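You operate a simulated robot arm through the tools that you are given. There is no shell and no other tool. Be economical: measure what you need, move in short steps, check, and stop when the job is done.

Carry out the task below with a simulated two-armed robot. There is one attempt and no reset: what you move stays moved.

## Task
Take the small copper cup from the upper shelf under the packing bench and leave it on the steel bench top behind the trays. Put the brass peg on the slot 99 of the blue rack. Take the copper peg and leave it on the third shelf from the top of the grey rack. Put the 1.0 gold shim from the second shelf from the bottom of the grey rack on the fourth shelf from the bottom of the grey rack and the 1.5 gold shim on the top of the drum stand. Take the blue-cap jar and put it on the top of the grey bench. The order is free. Set down upright: blue-cap jar.

It is judged by the outcome, as a careful person would: the job done as asked, and still so three seconds after it is handed in. It fails if anything else is knocked over, pushed out of place, dropped, spilled or broken. Lids that push on must go on centred and level and be pressed home; caps that screw on are set level and turned clockwise until they are tight.

## Robot
Two 7-joint arms with two-finger parallel grippers on one trunk, on a base that drives. Base frame: it is fixed to the floor where the robot stands at the start and does not move with it; the origin is under the middle of the robot, x ahead of it, y to its left, z up. Lengths are in mm, angles in rad, forces in N, time in s.
The left shoulder is at the start at [70, 130, 1099], the right one opposite. With the tool pointing down near the work surface each hand reaches from about 100 to 300 mm from the robot's upright axis, wherever it stands, measured 20 degrees to its own side. Places, roughly: SLOT 99 of the blue rack (18x20 cm) [-840, 20, 300]; blue-cap jar [1250, 11000, 750]; brass peg (3x3x4 cm) [800, 900, 900]; copper peg (3x3x4 cm) [1200, 10800, 600]; fourth shelf of the grey rack [-2600, 12300, 1200]; gold shim [-2500, 12250, 500]; small copper cup (5x5x4 cm) [500, -200, 500]; steel bench top behind the trays [-1700, 3800, 800]; third shelf of the grey rack [-2600, 12300, 800]; top of the drum stand [1300, 10900, 600]; top of the grey bench [-1700, 11900, 800]. Payload 1.57 kg a hand.
The tool frame of a hand sits at the grasp point between the pads (the TCP): z along the fingers, y along the line on which they close. The tips reach 30 mm beyond it. The gripper opens to 80 mm. The fingers are 17 mm wide and 12 mm thick; the gripper's body (40 by 82 mm) begins 80 mm behind the TCP.
Orientation is that of the tool frame in the base frame, as a unit quaternion [x, y, z, w]. With the fingers straight down and closing along the base's y, the tool's x points along the base's -x, its y along +y and its z along -z.

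## Interface
- The arms move only by the tool arm_command. It takes "left_targets", "right_targets" or both (then of equal length, played together; a hand with none holds still); each is a list of rows, each a list of 3 entries, a list of its own where there are three numbers: the shift along the tool's x, y, z in units of 200 mm (1.0 is 200 mm), then the turn, a rotation vector about the tool's x, y, z in units of 120 degrees (1.0 is 120 degrees), then the finger opening in mm, from 0 to 80. In form: [[[tx, ty, tz], [ax, ay, az], fingers], ...]. A call has 1 to 20 rows; each row is the pose to reach, as a shift and turn from the pose commanded when the call began, along the tool's axes at that moment. A call with a number of a shift or a turn outside -1 to 1 is refused whole. A row lasts 0.2 s, in which the tool goes at most 50 mm and 0.15 rad; a call with a longer step from one row to the next is refused whole, and so is a gripper value outside its range. Where a pose cannot be reached the arm comes as near as it can. A force on the tool above 40 N (or 10 N above the force at the start of the call, whichever is more), or a blocked arm, ends the call early, and 0.2 s more pass. Each finger travels about 108 mm/s and halts on what it meets, pressing with about 43 N; the grip force reading is that of the motor and also rises with nothing between the fingers. The clock runs only during rows and for 0.2 s after the last one: add rows that repeat a pose to give the fingers time. The reply holds the time, the measured pose of the TCP, the force on the tool along the base axes, the opening and the grip force, in the units named above and with some noise, with the torque about the TCP (base axes, N m) and any sound that the robot's microphone picked up.
- Cameras (640 x 400 px; columns grow to the right, rows downward): "scene" is now at [96.5, 31.5, 1283.6]; the picture's right is [0.57, -0.82, -0.00], its down [-0.77, -0.53, -0.36] and it looks along [0.30, 0.21, -0.93] (base axes); focal length 214 px, centre (320, 200). "left" rides on the left gripper at [72, 7, -122] in its tool frame; the picture's right is [-0.09, 1.00, 0.00], its down [-0.84, -0.08, -0.54] and it looks along [-0.54, -0.05, 0.84] (tool axes); focal length 238 px, centre (320, 200). "right" rides on the right gripper at [72, -7, -122] in its tool frame; the picture's right is [0.09, 1.00, 0.00], its down [-0.84, 0.08, -0.54] and it looks along [-0.54, 0.05, 0.84] (tool axes); focal length 238 px, centre (320, 200). There is no depth. A picture from a camera that has moved, and an enlarged one, comes with that camera's place and axes in the base frame and with its lens.
- snapshot(camera): a new picture of that camera. No time passes.
- lift_body(by): slides the trunk up (or, below 0, down) by that many mm; the arms and the scene camera ride with it, the base frame stays. It gives what a move gives, with no picture.
- drive_base(legs): drives the robot by 1 to 6 legs, each [ahead, left, turn to the left] in mm, mm and rad, along the robot's own axes; the way and the turn of a leg run together, so that a leg with both is an arc; at most 1500 mm and 3.142 rad a leg. The arms and the cameras ride along, it lands a little off, and it stops where it bumps. It gives what a move gives.
- turn_head(pan, tilt): turns the head with the scene camera to pan (to the left, within 1.501 rad either way) and tilt (down, from -0.506 to 1.204), counted from straight ahead of the robot. It gives what a move gives.
- enlarge(camera, box): a new picture of the part [left, top, right, bottom] of that camera's present view, enlarged. No time passes.
- job_done(): hands the job in; it is judged then, once.

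Go step by step. Nothing tells you exact positions but the pictures and the camera data: compare them with the known pose of the tool, close in by small moves and look again before you grip or let go. The budget is 186 turns and 166 pictures, counting those below and the enlarged ones. Unless the task says otherwise, let go and move clear before handing in.

The tools are called after "Emit:" as a command line: name --argument value ..., lists and objects as JSON in quotes. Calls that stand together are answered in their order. arm_command: Moves the arms, as the interface text tells. Its arguments: {"type":"object","properties":{"left_targets":{"type":"array","items":{"type":"array"}},"right_targets":{"type":"array","items":{"type":"array"}}},"required":[]} The other tools are called the same way: lift_body (by) slides the trunk up or down; drive_base (legs) drives the base; turn_head (pan, tilt) turns the head that bears the scene camera; snapshot (camera) takes a picture; enlarge (camera, box) takes an enlarged picture of a part of a camera's view; job_done () hands the job in.

At the start:

```text
time: 0.0
left_tcp_pos: [227.0, -8.0, 734.7]
left_ee_rot: [0.0, 1.0, 0.0, 0.0]
left_force: [-0.9, -0.2, -0.2]
left_torque: [0.0, -0.01, -0.01]
left_finger_gap: 80.1
left_grasp_force: 0.0
right_tcp_pos: [227.3, -321.1, 789.4]
right_ee_rot: [-0.003, 1.0, -0.001, -0.001]
right_force: [-0.2, 0.3, -0.4]
right_torque: [0.01, -0.01, 0.0]
right_finger_gap: 80.3
right_grasp_force: 0.1
trunk travel left (down, up): [-737.0, 203.0]
robot x, y, heading: [-5.6, 4.5, -0.002]
head pan, tilt: [0.604, 1.201]
```

scene: 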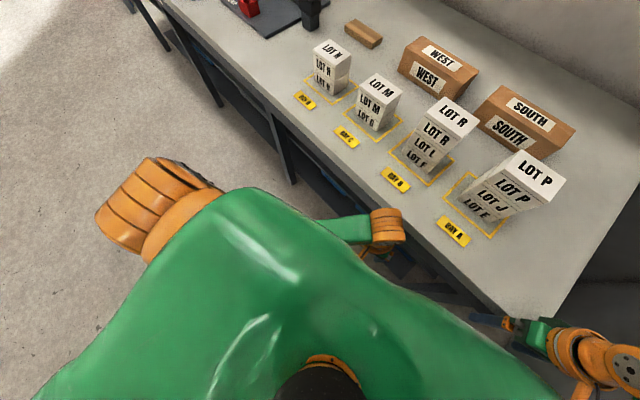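
right: 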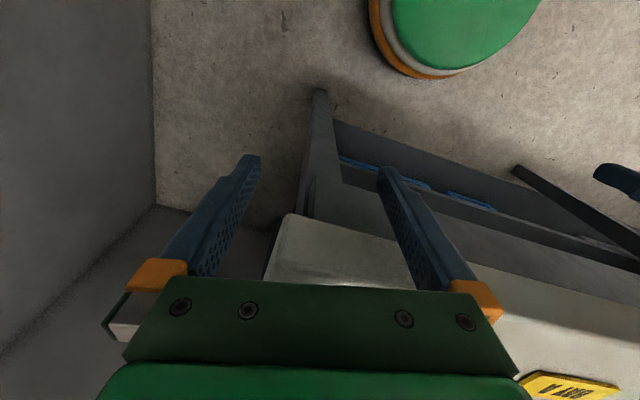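
left: 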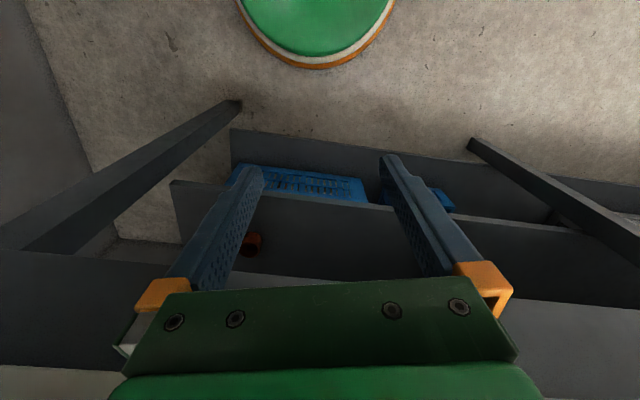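

The packing bench is ahead of me, with shelves below it; a small copper thing shows on the upper shelf in the left camera. I'll look around with the head first.

Emit:
turn_head --pan 0.0 --tilt 0.9

Emit:
snapshot --camera "scene"

Emit:
turn_head --pan 0.9 --tilt 0.6

Emit:
snapshot --camera "scene"

Emit:
enlarge --camera "left" --box '[160, 120, 480, 320]'

```text
time: 1.0
left_tcp_pos: [227.1, -9.3, 735.4]
left_ee_rot: [0.0, 1.0, -0.001, -0.001]
left_force: [-0.4, 0.4, 0.2]
left_torque: [-0.01, -0.01, 0.03]
left_finger_gap: 80.2
left_grasp_force: 0.1
right_tcp_pos: [226.8, -321.3, 790.1]
right_ee_rot: [-0.002, 1.0, -0.002, 0.001]
right_force: [-0.2, -1.0, -0.5]
right_torque: [0.01, 0.0, 0.01]
right_finger_gap: 79.8
right_grasp_force: 0.1
trunk travel left (down, up): [-737.0, 203.0]
robot x, y, heading: [1.5, 0.6, 0.007]
head pan, tilt: [0.0, 0.901]
```

```text
162 pictures are left
camera scene: at [125.9, -0.1, 1303.4], right [0.0, -1.0, 0.0], down [-0.78, 0.0, -0.62], along [0.62, 0.0, -0.78], focal length 214 px, centre (320, 200)
```

scene: 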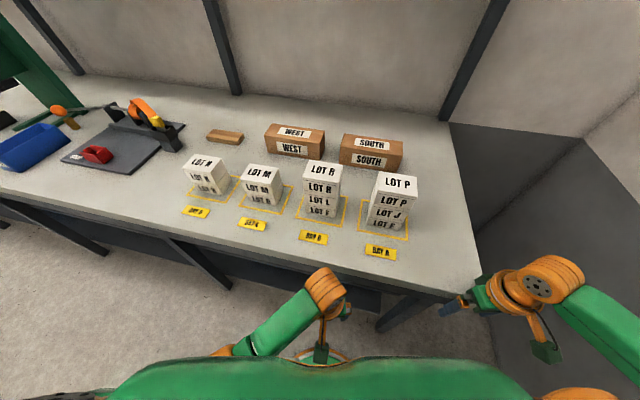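

```text
time: 2.2
left_tcp_pos: [226.3, -8.4, 734.3]
left_ee_rot: [0.0, 1.0, 0.0, 0.0]
left_force: [-0.1, -0.7, -0.2]
left_torque: [-0.04, -0.01, -0.01]
left_finger_gap: 80.1
left_grasp_force: 0.1
right_tcp_pos: [226.9, -321.7, 789.2]
right_ee_rot: [-0.002, 1.0, -0.001, 0.0]
right_force: [0.0, -0.3, 0.4]
right_torque: [-0.03, 0.01, 0.02]
right_finger_gap: 80.1
right_grasp_force: 0.0
trunk travel left (down, up): [-737.0, 203.0]
robot x, y, heading: [0.3, -0.4, 0.002]
head pan, tilt: [0.901, 0.6]
```

```text
161 pictures are left
camera scene: at [105.5, 68.9, 1328.2], right [0.78, -0.62, 0.0], down [-0.35, -0.44, -0.82], along [0.51, 0.65, -0.57], focal length 214 px, centre (320, 200)
```

scene: 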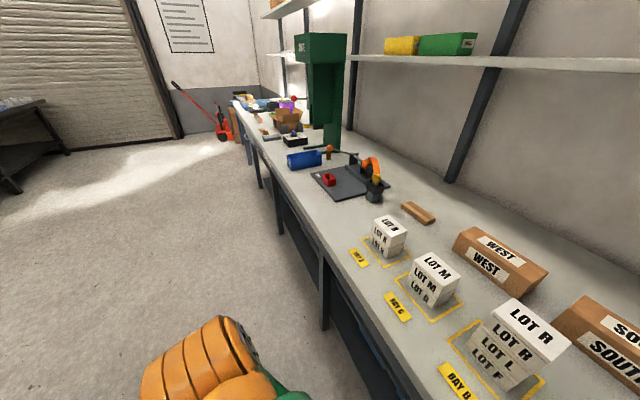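

```text
2.00 times, centred on (320, 220) of left
camera zoom: at [155.4, -2.4, 857.1], right [0.09, 1.0, 0.0], down [0.84, -0.08, 0.54], along [0.54, -0.05, -0.84], focal length 477 px, centre (320, 160)
```

zoom: 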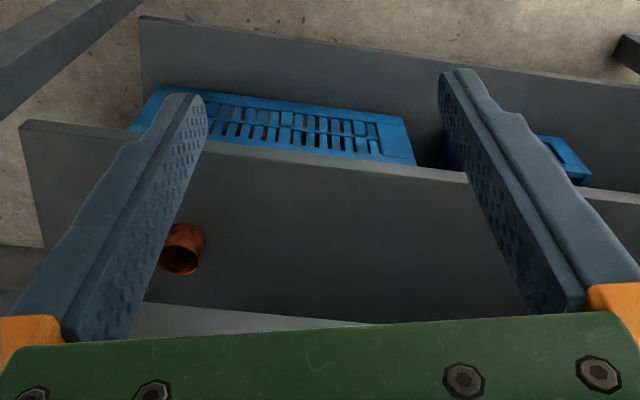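

The cup stands at about (480, -173) on the upper shelf, roughly 80 mm behind the shelf's edge and under the bench top. I'll back off, lower the trunk and pitch the right hand forward.

Emit:
drive_base --legs '[[-180, 0, 0]]'

Emit:
lift_body --by -250

Emit:
arm_command --right_targets '[[[0, 0, 0], [0, -0.06, 0], 80], [[0, 0, 0], [0, -0.12, 0], 80], [[0, 0, 0], [0, -0.18, 0], 80], [[0, 0, 0], [0, -0.24, 0], 80], [[0, 0, 0], [0, -0.3, 0], 80], [[0, 0, 0], [0, -0.36, 0], 80], [[0, 0, 0], [0, -0.43, 0], 80], [[0, 0, 0], [0, -0.5, 0], 80]]'

Emit:
snapshot --camera "right"

Emit:
turn_head --pan 0 --tilt 0.6

Emit:
snapshot --camera "scene"

```text
time: 3.7
left_tcp_pos: [45.7, -9.0, 734.9]
left_ee_rot: [0.0, 1.0, 0.0, 0.0]
left_force: [0.9, 0.3, 0.8]
left_torque: [0.0, -0.03, -0.02]
left_finger_gap: 79.8
left_grasp_force: 0.0
right_tcp_pos: [46.0, -322.0, 789.1]
right_ee_rot: [-0.003, 1.0, 0.0, 0.0]
right_force: [0.1, 0.3, 0.1]
right_torque: [0.01, 0.02, 0.01]
right_finger_gap: 79.8
right_grasp_force: 0.1
trunk travel left (down, up): [-737.0, 203.0]
robot x, y, heading: [-179.3, -2.6, 0.004]
head pan, tilt: [0.901, 0.6]
```

```text
time: 6.3
left_tcp_pos: [44.7, -9.7, 485.1]
left_ee_rot: [-0.001, 1.0, 0.0, 0.0]
left_force: [-0.7, 1.0, 0.7]
left_torque: [0.01, -0.01, 0.0]
left_finger_gap: 80.0
left_grasp_force: 0.0
right_tcp_pos: [44.6, -322.4, 539.9]
right_ee_rot: [-0.002, 1.0, 0.0, 0.001]
right_force: [0.3, 0.4, -0.9]
right_torque: [-0.01, -0.01, -0.03]
right_finger_gap: 80.0
right_grasp_force: 0.1
trunk travel left (down, up): [-487.0, 453.0]
robot x, y, heading: [-181.6, -2.2, 0.007]
head pan, tilt: [0.901, 0.6]
```

```text
time: 8.1
left_tcp_pos: [45.1, -8.7, 485.2]
left_ee_rot: [-0.001, 1.0, 0.0, 0.0]
left_force: [-0.5, -0.1, -0.9]
left_torque: [-0.01, 0.02, -0.01]
left_finger_gap: 79.8
left_grasp_force: 0.3
right_tcp_pos: [45.2, -322.6, 538.5]
right_ee_rot: [-0.002, 0.866, 0.0, 0.5]
right_force: [0.4, 0.0, 0.8]
right_torque: [-0.04, 0.01, -0.05]
right_finger_gap: 80.1
right_grasp_force: 0.2
trunk travel left (down, up): [-487.0, 453.0]
robot x, y, heading: [-181.4, 0.9, 0.004]
head pan, tilt: [0.901, 0.6]
```

```text
159 pictures are left
camera right: at [-98.2, -328.9, 536.7], right [-0.05, 1.0, -0.08], down [-0.05, 0.08, 1.0], along [1.0, 0.05, 0.05], focal length 238 px, centre (320, 200)
```

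right: 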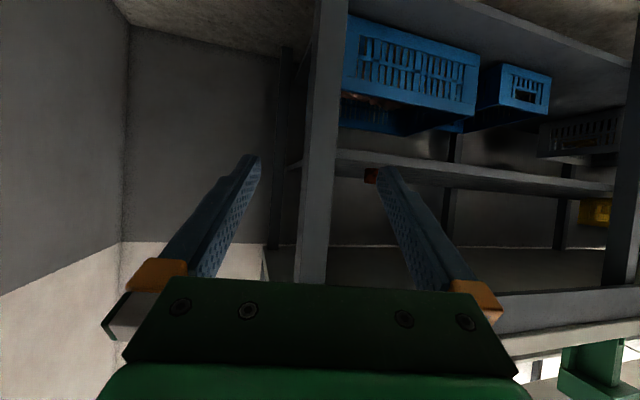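

```text
time: 9.3
left_tcp_pos: [44.8, -8.7, 484.4]
left_ee_rot: [-0.001, 1.0, 0.0, 0.0]
left_force: [-0.1, 0.4, 0.3]
left_torque: [0.02, 0.01, 0.0]
left_finger_gap: 79.8
left_grasp_force: 0.0
right_tcp_pos: [44.8, -321.0, 539.4]
right_ee_rot: [-0.003, 0.866, 0.001, 0.499]
right_force: [0.8, -0.6, 0.6]
right_torque: [0.02, -0.02, 0.0]
right_finger_gap: 79.9
right_grasp_force: 0.0
trunk travel left (down, up): [-487.0, 453.0]
robot x, y, heading: [-179.8, -0.5, -0.001]
head pan, tilt: [0.0, 0.6]
```

```text
158 pictures are left
camera scene: at [-43.2, 0.0, 1078.2], right [0.0, -1.0, 0.0], down [-0.56, 0.0, -0.83], along [0.83, 0.0, -0.56], focal length 214 px, centre (320, 200)
```

scene: 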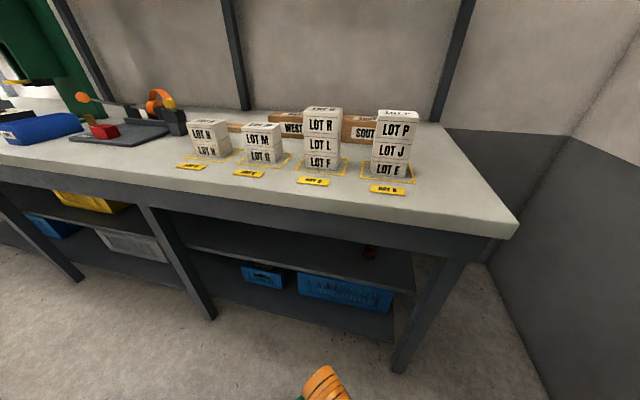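

The cup is fixed at about (483, -176, 498), seen from two views. I'll shift left so the hand is in line with it, extend the arm a little, lower the trunk and advance in part.

Emit:
arm_command --right_targets '[[[-0.18, 0, 0.067], [0, 0, 0], 80], [[-0.36, 0, 0.135], [0, 0, 0], 80], [[-0.55, 0, 0.2], [0, 0, 0], 80], [[-0.733, 0, 0.27], [0, 0, 0], 80], [[-0.733, 0, 0.27], [0, 0, 0], 80]]'

Emit:
lift_body --by -120

Emit:
drive_base --legs '[[0, 145, 0], [150, 0, 0]]'

Emit:
snapshot --camera "right"

Emit:
snapshot --camera "scene"

```text
time: 10.5
left_tcp_pos: [45.0, -8.8, 485.7]
left_ee_rot: [-0.001, 1.0, 0.0, 0.0]
left_force: [-0.4, -0.5, 0.0]
left_torque: [0.0, 0.0, -0.03]
left_finger_gap: 80.0
left_grasp_force: 0.0
right_tcp_pos: [163.8, -321.3, 640.1]
right_ee_rot: [-0.003, 0.866, 0.001, 0.5]
right_force: [-0.2, -0.4, 1.2]
right_torque: [0.01, 0.0, -0.01]
right_finger_gap: 79.8
right_grasp_force: 0.0
trunk travel left (down, up): [-487.0, 453.0]
robot x, y, heading: [-182.9, -2.6, 0.007]
head pan, tilt: [0.0, 0.6]
```

```text
time: 12.0
left_tcp_pos: [44.6, -9.0, 364.9]
left_ee_rot: [-0.001, 1.0, 0.0, 0.0]
left_force: [-0.1, 0.2, -0.1]
left_torque: [0.02, 0.01, 0.02]
left_finger_gap: 80.1
left_grasp_force: 0.1
right_tcp_pos: [164.1, -321.2, 518.7]
right_ee_rot: [-0.002, 0.866, 0.0, 0.501]
right_force: [-0.5, 0.0, -0.5]
right_torque: [0.0, -0.03, -0.02]
right_finger_gap: 80.1
right_grasp_force: 0.0
trunk travel left (down, up): [-367.0, 573.0]
robot x, y, heading: [-180.0, 0.9, 0.003]
head pan, tilt: [0.0, 0.6]
```

```text
time: 14.3
left_tcp_pos: [193.4, 136.8, 366.3]
left_ee_rot: [-0.001, 1.0, 0.0, 0.0]
left_force: [1.0, -0.4, -0.5]
left_torque: [0.01, 0.0, -0.03]
left_finger_gap: 80.1
left_grasp_force: 0.0
right_tcp_pos: [314.4, -175.2, 520.0]
right_ee_rot: [-0.002, 0.866, 0.0, 0.5]
right_force: [0.5, -0.5, 0.2]
right_torque: [0.02, 0.01, -0.02]
right_finger_gap: 80.0
right_grasp_force: 0.1
trunk travel left (down, up): [-367.0, 573.0]
robot x, y, heading: [-31.4, 144.6, 0.002]
head pan, tilt: [0.0, 0.6]
```

```text
157 pictures are left
camera right: at [170.8, -182.9, 516.4], right [-0.05, 1.0, -0.08], down [-0.05, 0.08, 1.0], along [1.0, 0.06, 0.05], focal length 238 px, centre (320, 200)
```

right: 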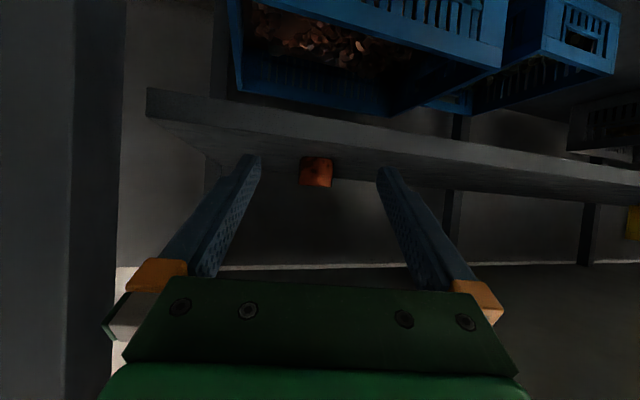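

```text
156 pictures are left
camera scene: at [107.0, 145.5, 958.2], right [0.0, -1.0, 0.0], down [-0.57, 0.0, -0.82], along [0.82, 0.0, -0.57], focal length 214 px, centre (320, 200)
```

scene: 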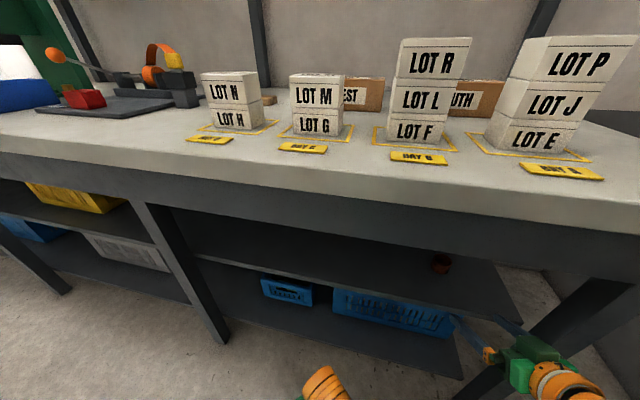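

The cup is centred between the fingers at about (483, -172), with the shelf surface at about z 476. I'll slide the open fingers around it.

Emit:
arm_command --right_targets '[[[-0.09, 0.004, 0.188], [0, 0, 0], 80], [[-0.18, 0.008, 0.376], [0, 0, 0], 80], [[-0.27, 0.012, 0.563], [0, 0, 0], 80], [[-0.359, 0.015, 0.751], [0, 0, 0], 80], [[-0.359, 0.015, 0.751], [0, 0, 0], 80]]'

Emit:
snapshot --camera "right"

Emit:
snapshot --camera "scene"

```text
time: 15.5
left_tcp_pos: [194.2, 137.0, 365.3]
left_ee_rot: [-0.001, 1.0, 0.0, 0.0]
left_force: [0.3, 1.0, 0.0]
left_torque: [0.03, 0.01, -0.01]
left_finger_gap: 79.9
left_grasp_force: 0.1
right_tcp_pos: [479.9, -172.1, 505.8]
right_ee_rot: [-0.004, 0.866, 0.002, 0.5]
right_force: [0.3, 0.3, 0.4]
right_torque: [-0.03, 0.04, -0.01]
right_finger_gap: 80.2
right_grasp_force: 0.1
trunk travel left (down, up): [-367.0, 573.0]
robot x, y, heading: [-30.0, 148.4, -0.0]
head pan, tilt: [0.0, 0.6]
```

```text
155 pictures are left
camera right: at [336.6, -179.0, 503.8], right [-0.05, 1.0, -0.08], down [-0.05, 0.08, 1.0], along [1.0, 0.06, 0.05], focal length 238 px, centre (320, 200)
```

right: 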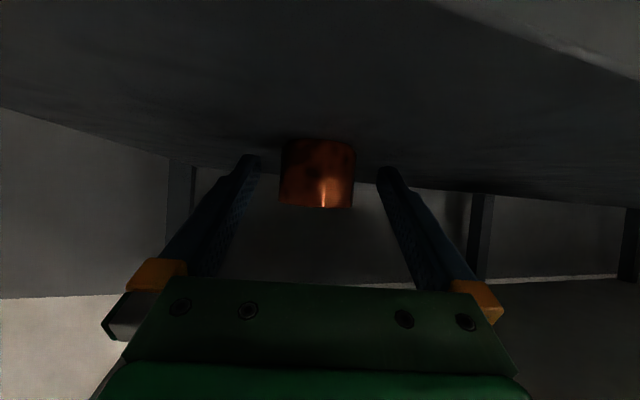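

```text
154 pictures are left
camera scene: at [106.6, 145.5, 958.2], right [0.0, -1.0, 0.0], down [-0.56, 0.0, -0.83], along [0.83, 0.0, -0.56], focal length 214 px, centre (320, 200)
```

scene: 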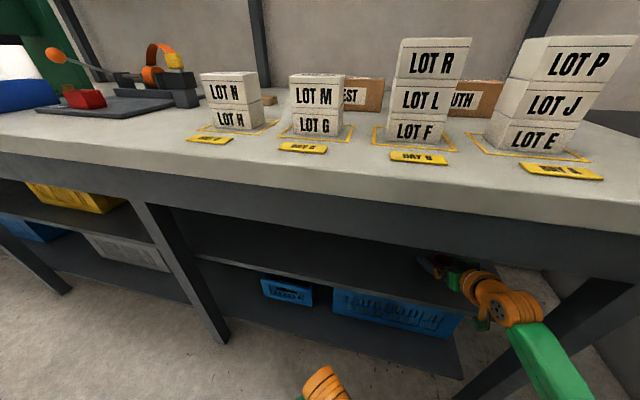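

The cup sits centred between the pads, 46 mm wide. I close on it, lift slightly and look.

Emit:
arm_command --right_targets '[[[0, 0, 0], [0, 0, 0], 60], [[0, 0, 0], [0, 0, 0], 30], [[0, 0, 0], [0, 0, 0], 30], [[0, 0, 0], [0, 0, 0], 30], [[-0.065, 0, -0.0375], [0, 0, 0], 30], [[-0.13, 0, -0.075], [0, 0, 0], 30], [[-0.13, 0, -0.075], [0, 0, 0], 30]]'

Emit:
snapshot --camera "right"

```text
time: 17.1
left_tcp_pos: [194.7, 137.6, 365.7]
left_ee_rot: [-0.001, 1.0, 0.0, 0.0]
left_force: [0.0, -1.1, -1.3]
left_torque: [0.03, 0.0, -0.01]
left_finger_gap: 80.0
left_grasp_force: 0.1
right_tcp_pos: [479.7, -172.4, 537.9]
right_ee_rot: [-0.001, 0.866, 0.0, 0.5]
right_force: [-0.4, 0.3, -0.7]
right_torque: [-0.03, 0.01, 0.0]
right_finger_gap: 42.7
right_grasp_force: 43.4
trunk travel left (down, up): [-367.0, 573.0]
robot x, y, heading: [-34.5, 145.1, 0.003]
head pan, tilt: [0.0, 0.6]
```

```text
153 pictures are left
camera right: at [336.8, -179.3, 533.7], right [-0.05, 1.0, -0.08], down [-0.05, 0.08, 1.0], along [1.0, 0.06, 0.05], focal length 238 px, centre (320, 200)
```

right: 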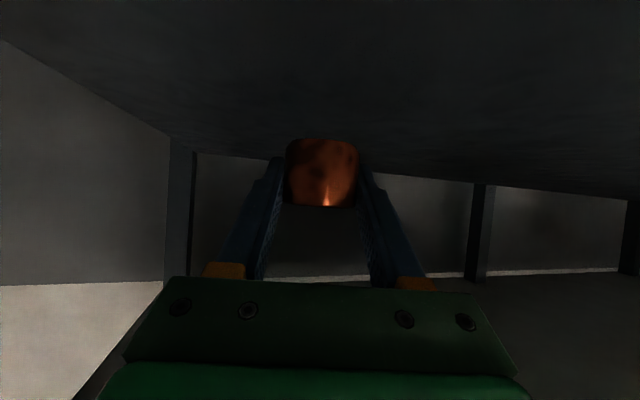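

The cup is held. I back out from under the bench, then raise the trunk and look for the brass peg and the things behind me.

Emit:
drive_base --legs '[[-350, 0, 0]]'

Emit:
lift_body --by 420

Emit:
drive_base --legs '[[0, 750, 0]]'

Emit:
turn_head --pan 0 --tilt 0.45

Emit:
snapshot --camera "scene"

Emit:
turn_head --pan 1.5 --tilt 0.2

Emit:
snapshot --camera "scene"

```text
time: 19.4
left_tcp_pos: [-147.0, 140.1, 366.4]
left_ee_rot: [0.044, 0.999, 0.0, 0.001]
left_force: [-1.0, 0.3, -1.3]
left_torque: [0.03, -0.13, 0.02]
left_finger_gap: 79.9
left_grasp_force: 0.1
right_tcp_pos: [108.6, -194.2, 537.8]
right_ee_rot: [0.037, 0.864, -0.022, 0.501]
right_force: [-0.7, -0.9, -1.7]
right_torque: [0.04, -0.13, 0.05]
right_finger_gap: 42.6
right_grasp_force: 42.0
trunk travel left (down, up): [-367.0, 573.0]
robot x, y, heading: [-370.5, 166.8, -0.088]
head pan, tilt: [0.0, 0.6]
```

```text
refused: 420 is not a number from -400 to 400
```

```text
time: 20.1
left_tcp_pos: [-142.8, 145.2, 365.3]
left_ee_rot: [0.052, 0.999, 0.001, 0.001]
left_force: [0.2, -0.1, 0.3]
left_torque: [0.01, 0.0, 0.04]
left_finger_gap: 80.0
left_grasp_force: 0.1
right_tcp_pos: [106.1, -191.2, 536.2]
right_ee_rot: [0.044, 0.865, -0.025, 0.499]
right_force: [0.3, -0.1, -0.4]
right_torque: [-0.01, 0.01, -0.02]
right_finger_gap: 42.4
right_grasp_force: 43.5
trunk travel left (down, up): [-367.0, 573.0]
robot x, y, heading: [-367.9, 181.0, -0.102]
head pan, tilt: [0.0, 0.6]
stopped in leg 1: the robot was blocked; the commanded pose is now the measured one
```

```text
time: 20.8
left_tcp_pos: [-143.4, 144.3, 364.8]
left_ee_rot: [0.052, 0.999, 0.0, -0.001]
left_force: [0.2, 0.8, 0.0]
left_torque: [0.02, 0.02, -0.02]
left_finger_gap: 79.9
left_grasp_force: 0.1
right_tcp_pos: [106.2, -193.8, 536.1]
right_ee_rot: [0.044, 0.865, -0.026, 0.498]
right_force: [-0.5, 0.2, -0.8]
right_torque: [-0.04, 0.0, -0.01]
right_finger_gap: 42.4
right_grasp_force: 43.1
trunk travel left (down, up): [-367.0, 573.0]
robot x, y, heading: [-366.5, 177.8, -0.104]
head pan, tilt: [0.0, 0.45]
```

```text
152 pictures are left
camera scene: at [-226.3, 162.9, 971.7], right [-0.11, -0.99, 0.0], down [-0.43, 0.05, -0.9], along [0.89, -0.1, -0.44], focal length 214 px, centre (320, 200)
```

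scene: 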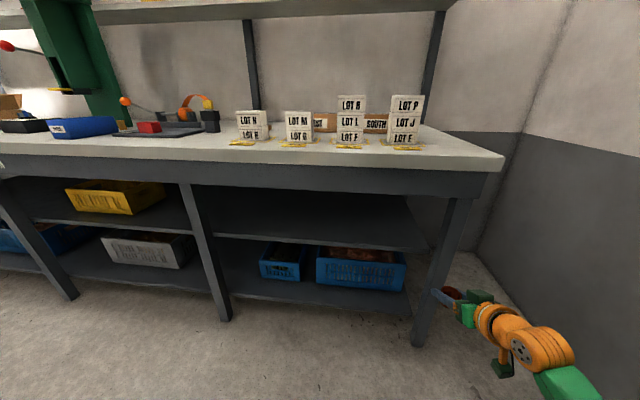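

```text
time: 22.4
left_tcp_pos: [-143.0, 144.3, 366.1]
left_ee_rot: [0.053, 0.999, 0.001, 0.0]
left_force: [0.3, -0.6, 0.3]
left_torque: [-0.01, 0.01, 0.0]
left_finger_gap: 79.9
left_grasp_force: 0.0
right_tcp_pos: [107.5, -193.2, 536.5]
right_ee_rot: [0.044, 0.866, -0.026, 0.498]
right_force: [-0.4, -0.9, -0.3]
right_torque: [0.02, 0.01, 0.03]
right_finger_gap: 42.3
right_grasp_force: 42.2
trunk travel left (down, up): [-367.0, 573.0]
robot x, y, heading: [-366.8, 177.4, -0.105]
head pan, tilt: [1.499, 0.201]
```

```text
151 pictures are left
camera scene: at [-301.1, 264.4, 995.0], right [0.98, -0.18, 0.0], down [-0.04, -0.2, -0.98], along [0.17, 0.96, -0.2], focal length 214 px, centre (320, 200)
```

scene: 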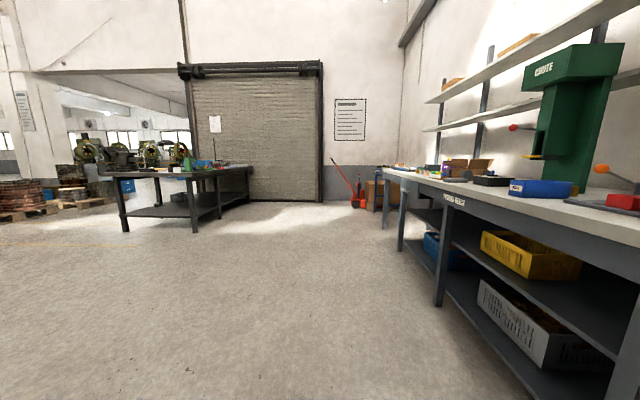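

I bumped something behind me, presumably the blue rack. I pull forward a little, go left along the bench, and turn to see the rack.

Emit:
drive_base --legs '[[100, 0, 0], [0, 0, 0.105]]'

Emit:
lift_body --by 400

Emit:
drive_base --legs '[[0, 650, 0]]'

Emit:
turn_head --pan 0 --tilt 0.6

Emit:
snapshot --camera "scene"

```text
time: 24.1
left_tcp_pos: [-40.1, 156.4, 366.5]
left_ee_rot: [0.0, 1.0, 0.001, 0.0]
left_force: [-0.7, -0.1, -0.6]
left_torque: [-0.01, 0.0, -0.01]
left_finger_gap: 80.2
left_grasp_force: 0.0
right_tcp_pos: [242.8, -152.9, 536.1]
right_ee_rot: [-0.001, 0.866, 0.0, 0.5]
right_force: [0.0, 0.1, -0.3]
right_torque: [0.01, -0.02, 0.02]
right_finger_gap: 42.6
right_grasp_force: 42.6
trunk travel left (down, up): [-367.0, 573.0]
robot x, y, heading: [-268.3, 164.7, -0.007]
head pan, tilt: [1.499, 0.201]
```

```text
time: 27.9
left_tcp_pos: [-40.5, 157.8, 764.1]
left_ee_rot: [0.001, 1.0, 0.002, -0.001]
left_force: [0.0, 0.0, -0.4]
left_torque: [-0.01, 0.01, 0.02]
left_finger_gap: 79.9
left_grasp_force: 0.2
right_tcp_pos: [242.8, -151.7, 936.1]
right_ee_rot: [0.0, 0.866, -0.001, 0.5]
right_force: [0.2, 0.0, -0.1]
right_torque: [-0.03, -0.04, 0.0]
right_finger_gap: 42.6
right_grasp_force: 42.9
trunk travel left (down, up): [-767.0, 173.0]
robot x, y, heading: [-269.8, 167.8, -0.002]
head pan, tilt: [1.499, 0.201]
```

```text
time: 31.5
left_tcp_pos: [-39.2, 807.5, 765.0]
left_ee_rot: [-0.002, 1.0, 0.001, 0.0]
left_force: [-1.3, 0.7, -0.5]
left_torque: [0.02, -0.02, 0.03]
left_finger_gap: 80.1
left_grasp_force: 0.1
right_tcp_pos: [243.7, 497.9, 935.3]
right_ee_rot: [-0.003, 0.867, 0.002, 0.499]
right_force: [0.0, -0.1, -1.0]
right_torque: [-0.01, 0.04, -0.02]
right_finger_gap: 42.4
right_grasp_force: 43.0
trunk travel left (down, up): [-767.0, 173.0]
robot x, y, heading: [-266.8, 815.4, 0.004]
head pan, tilt: [1.499, 0.201]
```

```text
time: 33.1
left_tcp_pos: [-40.5, 806.6, 765.4]
left_ee_rot: [-0.001, 1.0, 0.001, 0.0]
left_force: [-0.2, 0.3, -0.4]
left_torque: [0.02, -0.04, 0.02]
left_finger_gap: 80.2
left_grasp_force: 0.0
right_tcp_pos: [245.4, 499.3, 935.7]
right_ee_rot: [-0.001, 0.866, 0.0, 0.499]
right_force: [-0.8, 0.2, -0.1]
right_torque: [0.01, -0.01, 0.0]
right_finger_gap: 42.7
right_grasp_force: 43.4
trunk travel left (down, up): [-767.0, 173.0]
robot x, y, heading: [-267.1, 818.5, 0.001]
head pan, tilt: [0.0, 0.6]
```

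```text
150 pictures are left
camera scene: at [-128.5, 816.5, 1358.2], right [0.0, -1.0, 0.0], down [-0.56, 0.0, -0.83], along [0.83, 0.0, -0.56], focal length 214 px, centre (320, 200)
```

scene: 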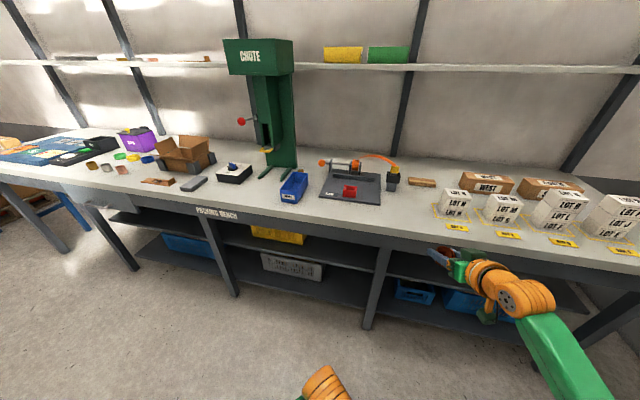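

The reported place for the brass peg falls near the blue tray by the chute. I'll zoom in there.

Emit:
enlarge --camera "scene" --box '[220, 130, 420, 255]'

Emit:
drive_base --legs '[[0, 0, 1.57]]'

Emit:
turn_head --pan 1.5 --tilt 0.5

Emit:
snapshot --camera "scene"

```text
3.20 times, centred on (320, 192) of scene
camera zoom: at [-128.5, 816.5, 1358.2], right [0.0, -1.0, 0.0], down [-0.56, 0.0, -0.83], along [0.83, 0.0, -0.56], focal length 686 px, centre (320, 224)
```

zoom: 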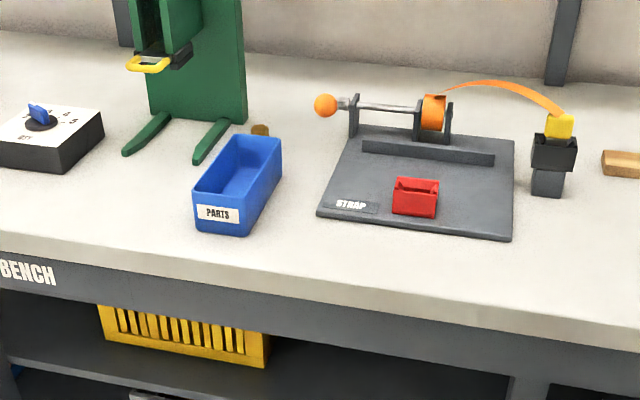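

```text
time: 37.4
left_tcp_pos: [-261.7, 1043.1, 765.2]
left_ee_rot: [0.712, -0.702, 0.0, 0.001]
left_force: [-0.6, -0.6, 0.8]
left_torque: [-0.06, 0.06, 0.02]
left_finger_gap: 80.0
left_grasp_force: 0.0
right_tcp_pos: [44.3, 1330.9, 936.3]
right_ee_rot: [0.617, -0.608, -0.356, -0.351]
right_force: [-0.3, 0.8, -0.6]
right_torque: [0.01, -0.03, 0.0]
right_finger_gap: 42.6
right_grasp_force: 43.1
trunk travel left (down, up): [-767.0, 173.0]
robot x, y, heading: [-266.9, 816.4, 1.58]
head pan, tilt: [0.0, 0.6]
```

```text
time: 39.0
left_tcp_pos: [-260.8, 1044.0, 765.3]
left_ee_rot: [0.712, -0.702, -0.001, 0.0]
left_force: [0.2, -0.7, 0.6]
left_torque: [0.02, 0.04, -0.01]
left_finger_gap: 80.0
left_grasp_force: 0.1
right_tcp_pos: [45.1, 1331.9, 935.9]
right_ee_rot: [0.617, -0.609, -0.354, -0.351]
right_force: [0.1, -0.5, -0.1]
right_torque: [0.04, -0.01, 0.0]
right_finger_gap: 42.7
right_grasp_force: 43.1
trunk travel left (down, up): [-767.0, 173.0]
robot x, y, heading: [-269.7, 818.9, 1.58]
head pan, tilt: [1.499, 0.499]
```

```text
148 pictures are left
camera scene: at [-358.5, 872.1, 1367.3], right [0.06, 1.0, 0.0], down [0.48, -0.03, -0.88], along [-0.88, 0.05, -0.48], focal length 214 px, centre (320, 200)
```

scene: 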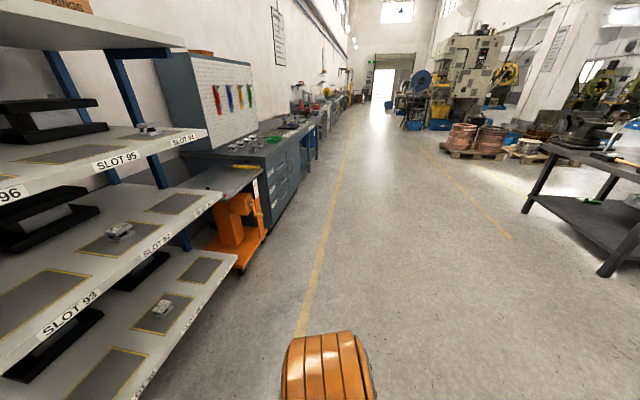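

The peg is the small brown piece just behind the blue PARTS tray, about (880, 914), which is a long reach. I'll pull the cup in close to the body and test how far the left arm reaches in free air.

Emit:
arm_command --left_targets '[[[-0.2, 0, -0.1], [0, 0, 0], 80], [[-0.4, 0, -0.2], [0, 0, 0], 80], [[-0.6, 0, -0.3], [0, 0, 0], 80], [[-0.8, 0, -0.4], [0, 0, 0], 80], [[-1.0, 0, -0.5], [0, 0, 0], 80], [[-1.0, 0, -0.5], [0, 0, 0], 80]]' --right_targets '[[[0.057, 0, -0.198], [0, 0, 0], 30], [[0.113, 0, -0.396], [0, 0, 0], 30], [[0.17, 0, -0.594], [0, 0, 0], 30], [[0.226, 0, -0.792], [0, 0, 0], 30], [[0.283, 0, -0.99], [0, 0, 0], 30], [[0.283, 0, -0.99], [0, 0, 0], 30]]'

Emit:
arm_command --left_targets '[[[-0.2, 0, -0.1], [0, 0, 0], 80], [[-0.4, 0, -0.2], [0, 0, 0], 80], [[-0.6, 0, -0.3], [0, 0, 0], 80], [[-0.8, 0, -0.4], [0, 0, 0], 80], [[-1.0, 0, -0.5], [0, 0, 0], 80], [[-1.0, 0, -0.5], [0, 0, 0], 80]]'

```text
time: 40.4
left_tcp_pos: [-262.8, 1244.2, 865.4]
left_ee_rot: [0.712, -0.703, 0.0, 0.0]
left_force: [-0.3, 0.8, 0.8]
left_torque: [0.03, -0.02, -0.01]
left_finger_gap: 79.7
left_grasp_force: 0.1
right_tcp_pos: [65.4, 1137.6, 981.1]
right_ee_rot: [0.619, -0.607, -0.356, -0.35]
right_force: [0.0, -0.4, 0.0]
right_torque: [-0.01, -0.03, 0.0]
right_finger_gap: 42.5
right_grasp_force: 43.0
right hand out of reach, approached as far as the arm can: row 5, 6
trunk travel left (down, up): [-767.0, 173.0]
robot x, y, heading: [-268.3, 813.4, 1.58]
head pan, tilt: [1.499, 0.499]
```

```text
time: 41.8
left_tcp_pos: [-309.9, 1281.3, 949.8]
left_ee_rot: [0.712, -0.703, -0.001, 0.001]
left_force: [-0.2, -0.1, 0.5]
left_torque: [-0.02, -0.02, 0.01]
left_finger_gap: 80.1
left_grasp_force: 0.1
left hand out of reach, approached as far as the arm can: row 1, 2, 3, 4, 5, 6
right_tcp_pos: [65.1, 1137.5, 981.1]
right_ee_rot: [0.617, -0.608, -0.356, -0.351]
right_force: [-0.2, -0.2, -0.2]
right_torque: [-0.03, -0.04, -0.03]
right_finger_gap: 42.6
right_grasp_force: 42.5
trunk travel left (down, up): [-767.0, 173.0]
robot x, y, heading: [-271.6, 817.4, 1.585]
head pan, tilt: [1.499, 0.499]
```

The arm reaches about 400 mm from shoulder to wrist. I'll turn so that the left shoulder faces the bench, come close with the trunk high, and look at the peg.

Emit:
lift_body --by 170

Emit:
drive_base --legs '[[0, 0, -2.665], [82, 330, 0]]'

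Emit:
turn_head --pan 1.08 --tilt 0.75

Emit:
snapshot --camera "scene"

```text
time: 43.7
left_tcp_pos: [-310.7, 1281.8, 1120.4]
left_ee_rot: [0.713, -0.701, 0.0, 0.001]
left_force: [-0.3, -0.9, 0.0]
left_torque: [0.01, 0.0, 0.02]
left_finger_gap: 80.0
left_grasp_force: 0.2
right_tcp_pos: [64.8, 1138.2, 1150.9]
right_ee_rot: [0.617, -0.608, -0.356, -0.35]
right_force: [0.4, 0.6, -1.1]
right_torque: [0.02, -0.01, -0.01]
right_finger_gap: 42.5
right_grasp_force: 42.9
trunk travel left (down, up): [-937.0, 3.0]
robot x, y, heading: [-267.9, 815.2, 1.586]
head pan, tilt: [1.499, 0.499]
```

```text
time: 52.2
left_tcp_pos: [308.5, 502.1, 1119.4]
left_ee_rot: [0.516, 0.857, 0.002, 0.001]
left_force: [0.5, 0.0, -0.9]
left_torque: [0.0, -0.01, -0.04]
left_finger_gap: 79.8
left_grasp_force: 0.1
right_tcp_pos: [-91.0, 457.9, 1151.9]
right_ee_rot: [0.446, 0.743, -0.256, 0.429]
right_force: [0.2, -0.3, -0.5]
right_torque: [-0.03, 0.02, -0.02]
right_finger_gap: 42.4
right_grasp_force: 43.1
trunk travel left (down, up): [-937.0, 3.0]
robot x, y, heading: [60.9, 892.0, -1.086]
head pan, tilt: [1.499, 0.499]
```

```text
time: 53.1
left_tcp_pos: [313.2, 502.1, 1119.7]
left_ee_rot: [0.515, 0.857, 0.0, -0.001]
left_force: [-0.5, 0.1, -0.1]
left_torque: [-0.03, 0.01, -0.02]
left_finger_gap: 80.2
left_grasp_force: 0.0
right_tcp_pos: [-88.6, 458.5, 1151.8]
right_ee_rot: [0.445, 0.743, -0.256, 0.429]
right_force: [0.5, -0.9, 0.2]
right_torque: [-0.03, 0.01, 0.0]
right_finger_gap: 42.6
right_grasp_force: 42.7
trunk travel left (down, up): [-937.0, 3.0]
robot x, y, heading: [61.8, 899.5, -1.083]
head pan, tilt: [1.08, 0.75]
```

```text
147 pictures are left
camera scene: at [168.1, 851.8, 1515.4], right [0.0, -1.0, 0.0], down [-0.68, 0.0, -0.73], along [0.73, 0.0, -0.68], focal length 214 px, centre (320, 200)
```

scene: 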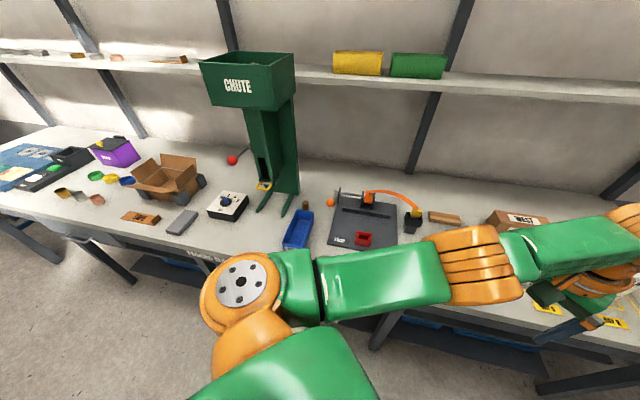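

Emit:
enlarge --camera "scene" --box '[240, 170, 360, 245]'

```text
5.33 times, centred on (300, 208) of scene
camera zoom: at [168.1, 851.8, 1515.4], right [0.0, -1.0, 0.0], down [-0.68, 0.0, -0.73], along [0.73, 0.0, -0.68], focal length 1144 px, centre (427, 160)
```

zoom: 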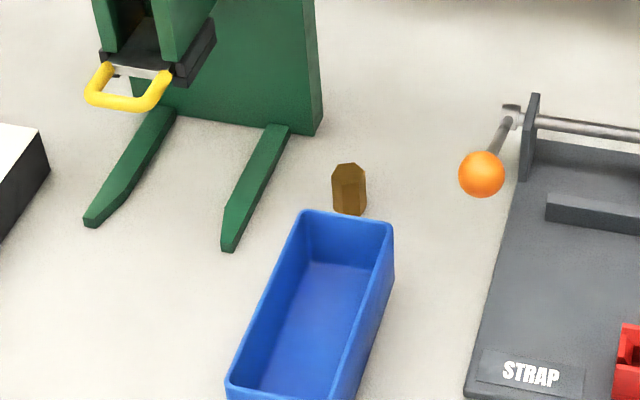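

Comparing views, the bench runs at a slant (its edge is at about x 500 here), with the peg near (812, 912), top at about z 900, standing clear behind the tray. I'll swing the left hand round to point toward it, pitched 30° forward, still high above everything.

Emit:
arm_command --left_targets '[[[0.075, 0.125, 0], [0, 0, -0.065], 60], [[0.15, 0.25, 0], [0, 0, -0.13], 60], [[0.225, 0.375, 0], [0, 0, -0.195], 60], [[0.3, 0.5, 0], [0, 0, -0.26], 60], [[0.375, 0.625, 0], [0, 0, -0.325], 60], [[0.45, 0.75, 0], [0, 0, -0.39], 60], [[0.525, 0.875, 0], [0, 0, -0.455], 60], [[0.6, 1.0, 0], [0, 0, -0.5185], 60]]'

Emit:
arm_command --left_targets '[[[-0.14, 0.167, 0], [0, -0.042, 0], 60], [[-0.28, 0.333, 0], [0, -0.083, 0], 60], [[-0.42, 0.5, 0], [0, -0.125, 0], 60], [[-0.55, 0.667, 0], [0, -0.167, 0], 60], [[-0.69, 0.833, 0], [0, -0.208, 0], 60], [[-0.83, 1.0, 0], [0, -0.25, 0], 60], [[-0.83, 1.0, 0], [0, -0.25, 0], 60]]'

Emit:
snapshot --camera "left"

Emit:
snapshot --camera "scene"

```text
time: 54.9
left_tcp_pos: [517.5, 594.6, 1132.7]
left_ee_rot: [-0.002, 1.0, 0.001, 0.0]
left_force: [0.1, 0.1, -0.4]
left_torque: [-0.04, 0.0, -0.03]
left_finger_gap: 60.1
left_grasp_force: 0.1
left hand out of reach, approached as far as the arm can: row 1, 2, 3, 4, 5, 6, 7, 8
right_tcp_pos: [-87.5, 459.5, 1152.6]
right_ee_rot: [0.446, 0.743, -0.258, 0.427]
right_force: [0.7, -0.2, -0.1]
right_torque: [0.01, 0.03, 0.01]
right_finger_gap: 42.6
right_grasp_force: 42.9
trunk travel left (down, up): [-937.0, 3.0]
robot x, y, heading: [62.3, 897.2, -1.083]
head pan, tilt: [1.08, 0.75]
```

```text
time: 56.5
left_tcp_pos: [752.2, 768.3, 1138.0]
left_ee_rot: [-0.001, 0.966, 0.001, 0.26]
left_force: [-0.3, -0.1, -0.3]
left_torque: [0.04, 0.02, 0.0]
left_finger_gap: 60.2
left_grasp_force: 0.1
left hand out of reach, approached as far as the arm can: row 1, 2, 3, 4, 5, 6, 7
right_tcp_pos: [-89.2, 457.7, 1151.7]
right_ee_rot: [0.445, 0.743, -0.256, 0.428]
right_force: [0.2, -0.4, -1.1]
right_torque: [0.03, 0.0, 0.0]
right_finger_gap: 42.6
right_grasp_force: 43.1
trunk travel left (down, up): [-937.0, 3.0]
robot x, y, heading: [64.2, 897.4, -1.085]
head pan, tilt: [1.08, 0.75]
```

```text
145 pictures are left
camera left: at [629.1, 775.5, 1207.6], right [0.08, 1.0, 0.05], down [0.45, -0.08, 0.89], along [0.89, -0.05, -0.46], focal length 238 px, centre (320, 200)
```

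left: 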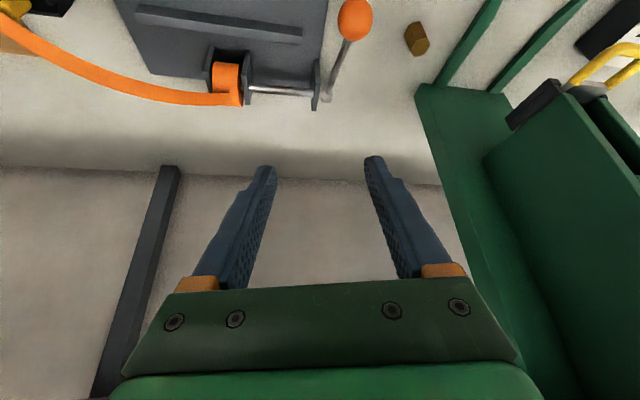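

```text
144 pictures are left
camera scene: at [167.4, 851.4, 1515.4], right [0.0, -1.0, 0.0], down [-0.68, 0.0, -0.73], along [0.73, 0.0, -0.68], focal length 214 px, centre (320, 200)
```

scene: 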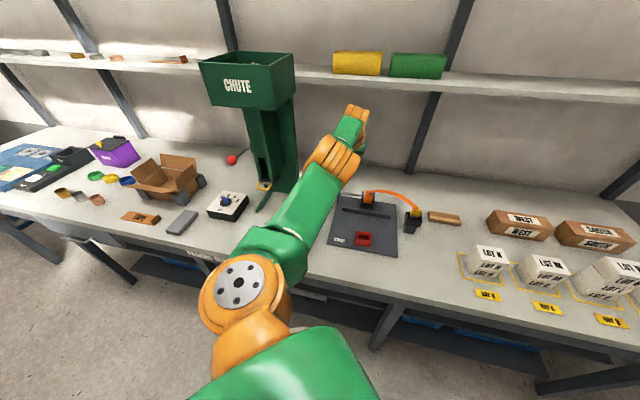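

The left camera puts the peg at about (819, 902). I'll draw the hand back a little, bring the base nearer, and look again.

Emit:
arm_command --left_targets '[[[0.15, 0.08, 0], [0, 0, 0], 60], [[0.3, 0.15, 0], [0, 0, 0], 60], [[0.45, 0.23, 0], [0, 0, 0], 60], [[0.583, 0.3, 0.01], [0, 0, 0], 60], [[0.583, 0.3, 0.01], [0, 0, 0], 60]]'

Emit:
drive_base --legs '[[44, 130, 0]]'

Emit:
snapshot --camera "left"

```text
time: 57.7
left_tcp_pos: [757.7, 795.7, 1067.4]
left_ee_rot: [-0.001, 0.966, 0.001, 0.259]
left_force: [-0.6, 0.3, -0.2]
left_torque: [0.05, -0.01, -0.02]
left_finger_gap: 60.0
left_grasp_force: 0.1
left hand out of reach, approached as far as the arm can: row 1, 2, 3, 4, 5
right_tcp_pos: [-88.0, 457.7, 1152.1]
right_ee_rot: [0.445, 0.743, -0.257, 0.429]
right_force: [0.0, -0.1, -0.8]
right_torque: [0.01, -0.01, 0.02]
right_finger_gap: 42.3
right_grasp_force: 42.7
trunk travel left (down, up): [-937.0, 3.0]
robot x, y, heading: [64.0, 896.1, -1.08]
head pan, tilt: [1.08, 0.75]
```

```text
time: 59.0
left_tcp_pos: [889.4, 815.6, 1069.5]
left_ee_rot: [-0.001, 0.966, 0.0, 0.26]
left_force: [0.8, -0.3, -0.2]
left_torque: [-0.02, -0.03, -0.01]
left_finger_gap: 60.1
left_grasp_force: 0.1
right_tcp_pos: [43.2, 480.6, 1150.8]
right_ee_rot: [0.447, 0.742, -0.257, 0.43]
right_force: [-0.8, 1.5, -0.5]
right_torque: [0.01, 0.0, 0.02]
right_finger_gap: 42.6
right_grasp_force: 43.1
trunk travel left (down, up): [-937.0, 3.0]
robot x, y, heading: [197.0, 917.5, -1.085]
head pan, tilt: [1.08, 0.75]
```

```text
143 pictures are left
camera left: at [766.4, 822.5, 1138.9], right [0.08, 1.0, 0.05], down [0.45, -0.08, 0.89], along [0.89, -0.05, -0.45], focal length 238 px, centre (320, 200)
```

left: 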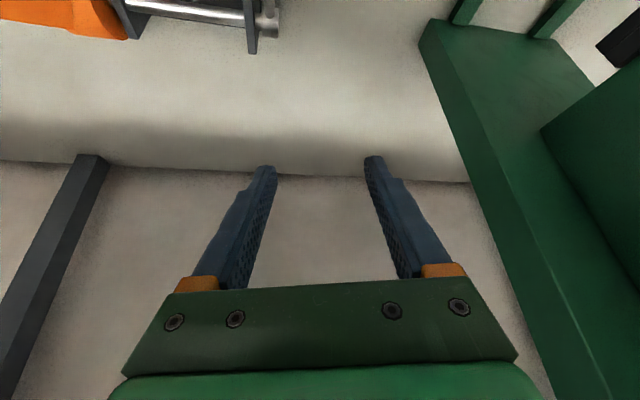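

Hand is too far forward now; I bring it back and across toward the peg's line.

Emit:
arm_command --left_targets '[[[0.2, 0.1, -0.12], [0, 0, 0], 60], [[0.4, 0.2, -0.24], [0, 0, 0], 60], [[0.6, 0.3, -0.36], [0, 0, 0], 60], [[0.82, 0.42, -0.47], [0, 0, 0], 60], [[0.82, 0.42, -0.47], [0, 0, 0], 60]]'

Emit:
snapshot --camera "left"

```text
refused: row 1 steps farther than a row can; nothing moved
```

```text
142 pictures are left
camera left: at [766.4, 822.5, 1138.9], right [0.08, 1.0, 0.05], down [0.45, -0.08, 0.89], along [0.89, -0.05, -0.45], focal length 238 px, centre (320, 200)
```

left: 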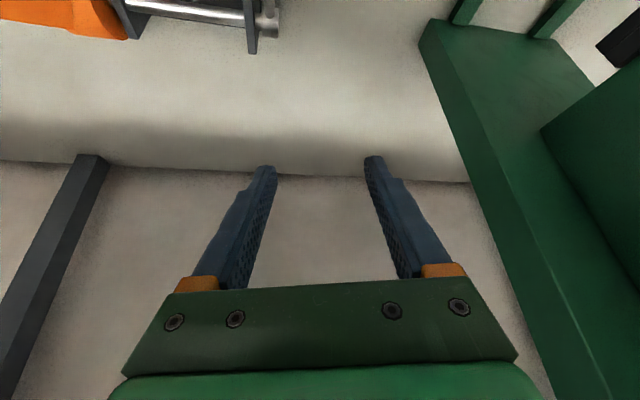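

Emit:
arm_command --left_targets '[[[0.16, 0.08, -0.09], [0, 0, 0], 60], [[0.33, 0.17, -0.19], [0, 0, 0], 60], [[0.49, 0.25, -0.28], [0, 0, 0], 60], [[0.65, 0.34, -0.38], [0, 0, 0], 60], [[0.82, 0.42, -0.47], [0, 0, 0], 60], [[0.82, 0.42, -0.47], [0, 0, 0], 60]]'

Emit:
snapshot --camera "left"

```text
time: 60.4
left_tcp_pos: [898.0, 855.9, 1033.8]
left_ee_rot: [-0.001, 0.966, 0.0, 0.259]
left_force: [-0.3, 0.3, 0.7]
left_torque: [-0.01, 0.02, -0.01]
left_finger_gap: 59.8
left_grasp_force: 0.0
left hand out of reach, approached as far as the arm can: row 1, 2, 3, 4, 5, 6
right_tcp_pos: [46.8, 481.7, 1151.6]
right_ee_rot: [0.446, 0.743, -0.257, 0.428]
right_force: [1.0, 0.2, -0.1]
right_torque: [0.03, -0.02, -0.01]
right_finger_gap: 42.7
right_grasp_force: 43.0
trunk travel left (down, up): [-937.0, 3.0]
robot x, y, heading: [192.6, 919.2, -1.078]
head pan, tilt: [1.08, 0.75]
```

```text
141 pictures are left
camera left: at [774.7, 862.1, 1103.0], right [0.08, 1.0, 0.05], down [0.45, -0.08, 0.89], along [0.89, -0.05, -0.46], focal length 238 px, centre (320, 200)
```

left: 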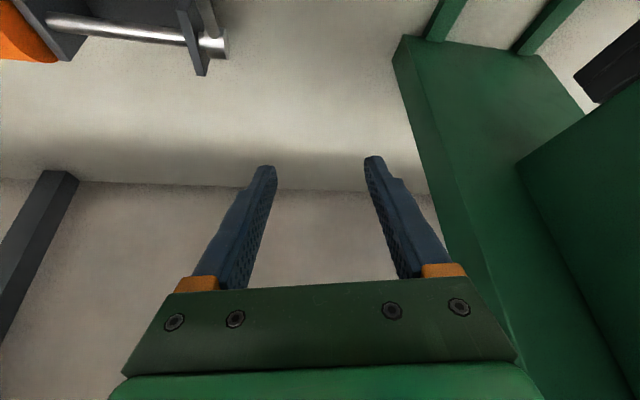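

The arm is lagging its commanded pose at the edge of reach. I make a small probing move to learn where the commanded pose lies.

Emit:
arm_command --left_targets '[[[-0.173, 0, 0.1], [0, 0, 0], 60]]'

```text
time: 60.8
left_tcp_pos: [899.6, 856.9, 1036.5]
left_ee_rot: [-0.001, 0.966, 0.0, 0.259]
left_force: [0.7, 0.2, 0.5]
left_torque: [-0.02, -0.02, 0.02]
left_finger_gap: 60.0
left_grasp_force: 0.0
left hand out of reach, approached as far as the arm can: row 1
right_tcp_pos: [45.7, 481.0, 1152.1]
right_ee_rot: [0.446, 0.743, -0.257, 0.428]
right_force: [-0.2, -0.5, -0.4]
right_torque: [-0.02, -0.03, 0.02]
right_finger_gap: 42.4
right_grasp_force: 42.7
trunk travel left (down, up): [-937.0, 3.0]
robot x, y, heading: [195.0, 916.5, -1.084]
head pan, tilt: [1.08, 0.75]
```

By the geometry the commanded pose is now just inside reach while the arm is stretched straight. I pull back further to unlock it.

Emit:
arm_command --left_targets '[[[0.13, 0.045, -0.075], [0, 0, 0], 60], [[0.26, 0.09, -0.15], [0, 0, 0], 60], [[0.39, 0.135, -0.225], [0, 0, 0], 60], [[0.52, 0.18, -0.3], [0, 0, 0], 60], [[0.65, 0.225, -0.375], [0, 0, 0], 60], [[0.65, 0.225, -0.375], [0, 0, 0], 60]]'

```text
time: 62.2
left_tcp_pos: [895.8, 868.8, 1015.3]
left_ee_rot: [-0.002, 0.966, 0.002, 0.258]
left_force: [1.3, -0.7, -0.1]
left_torque: [-0.02, -0.01, 0.03]
left_finger_gap: 60.0
left_grasp_force: 0.1
left hand out of reach, approached as far as the arm can: row 1, 2, 3, 4, 5, 6
right_tcp_pos: [47.1, 481.6, 1151.7]
right_ee_rot: [0.445, 0.744, -0.256, 0.429]
right_force: [0.1, -0.6, -0.7]
right_torque: [0.01, -0.02, 0.01]
right_finger_gap: 42.2
right_grasp_force: 43.1
trunk travel left (down, up): [-937.0, 3.0]
robot x, y, heading: [191.3, 916.4, -1.085]
head pan, tilt: [1.08, 0.75]
```

The commanded pose is still some 200 mm beyond reach; I pull it back in two more goes, raising it a little.

Emit:
arm_command --left_targets '[[[0.143, 0.03, -0.132], [0, 0, 0], 60], [[0.286, 0.06, -0.264], [0, 0, 0], 60], [[0.429, 0.09, -0.396], [0, 0, 0], 60], [[0.572, 0.12, -0.528], [0, 0, 0], 60], [[0.715, 0.15, -0.66], [0, 0, 0], 60], [[0.715, 0.15, -0.66], [0, 0, 0], 60]]'

Emit:
snapshot --camera "left"

```text
time: 63.6
left_tcp_pos: [895.6, 867.7, 1015.1]
left_ee_rot: [-0.002, 0.966, 0.001, 0.259]
left_force: [-0.4, 0.1, 0.0]
left_torque: [-0.02, -0.02, 0.01]
left_finger_gap: 60.0
left_grasp_force: 0.0
left hand out of reach, approached as far as the arm can: row 1, 2, 3, 4, 5, 6
right_tcp_pos: [47.0, 481.4, 1152.1]
right_ee_rot: [0.445, 0.743, -0.257, 0.428]
right_force: [-1.2, -0.6, -0.3]
right_torque: [-0.02, 0.02, -0.01]
right_finger_gap: 42.5
right_grasp_force: 42.7
trunk travel left (down, up): [-937.0, 3.0]
robot x, y, heading: [196.5, 919.9, -1.084]
head pan, tilt: [1.08, 0.75]
```

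```text
140 pictures are left
camera left: at [772.8, 874.5, 1084.4], right [0.08, 1.0, 0.05], down [0.45, -0.08, 0.89], along [0.89, -0.05, -0.46], focal length 238 px, centre (320, 200)
```

left: 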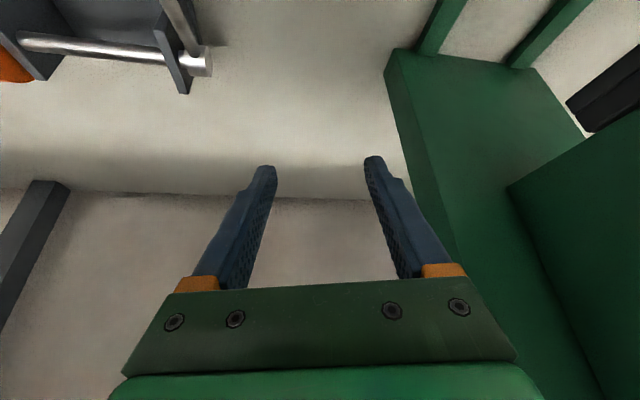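

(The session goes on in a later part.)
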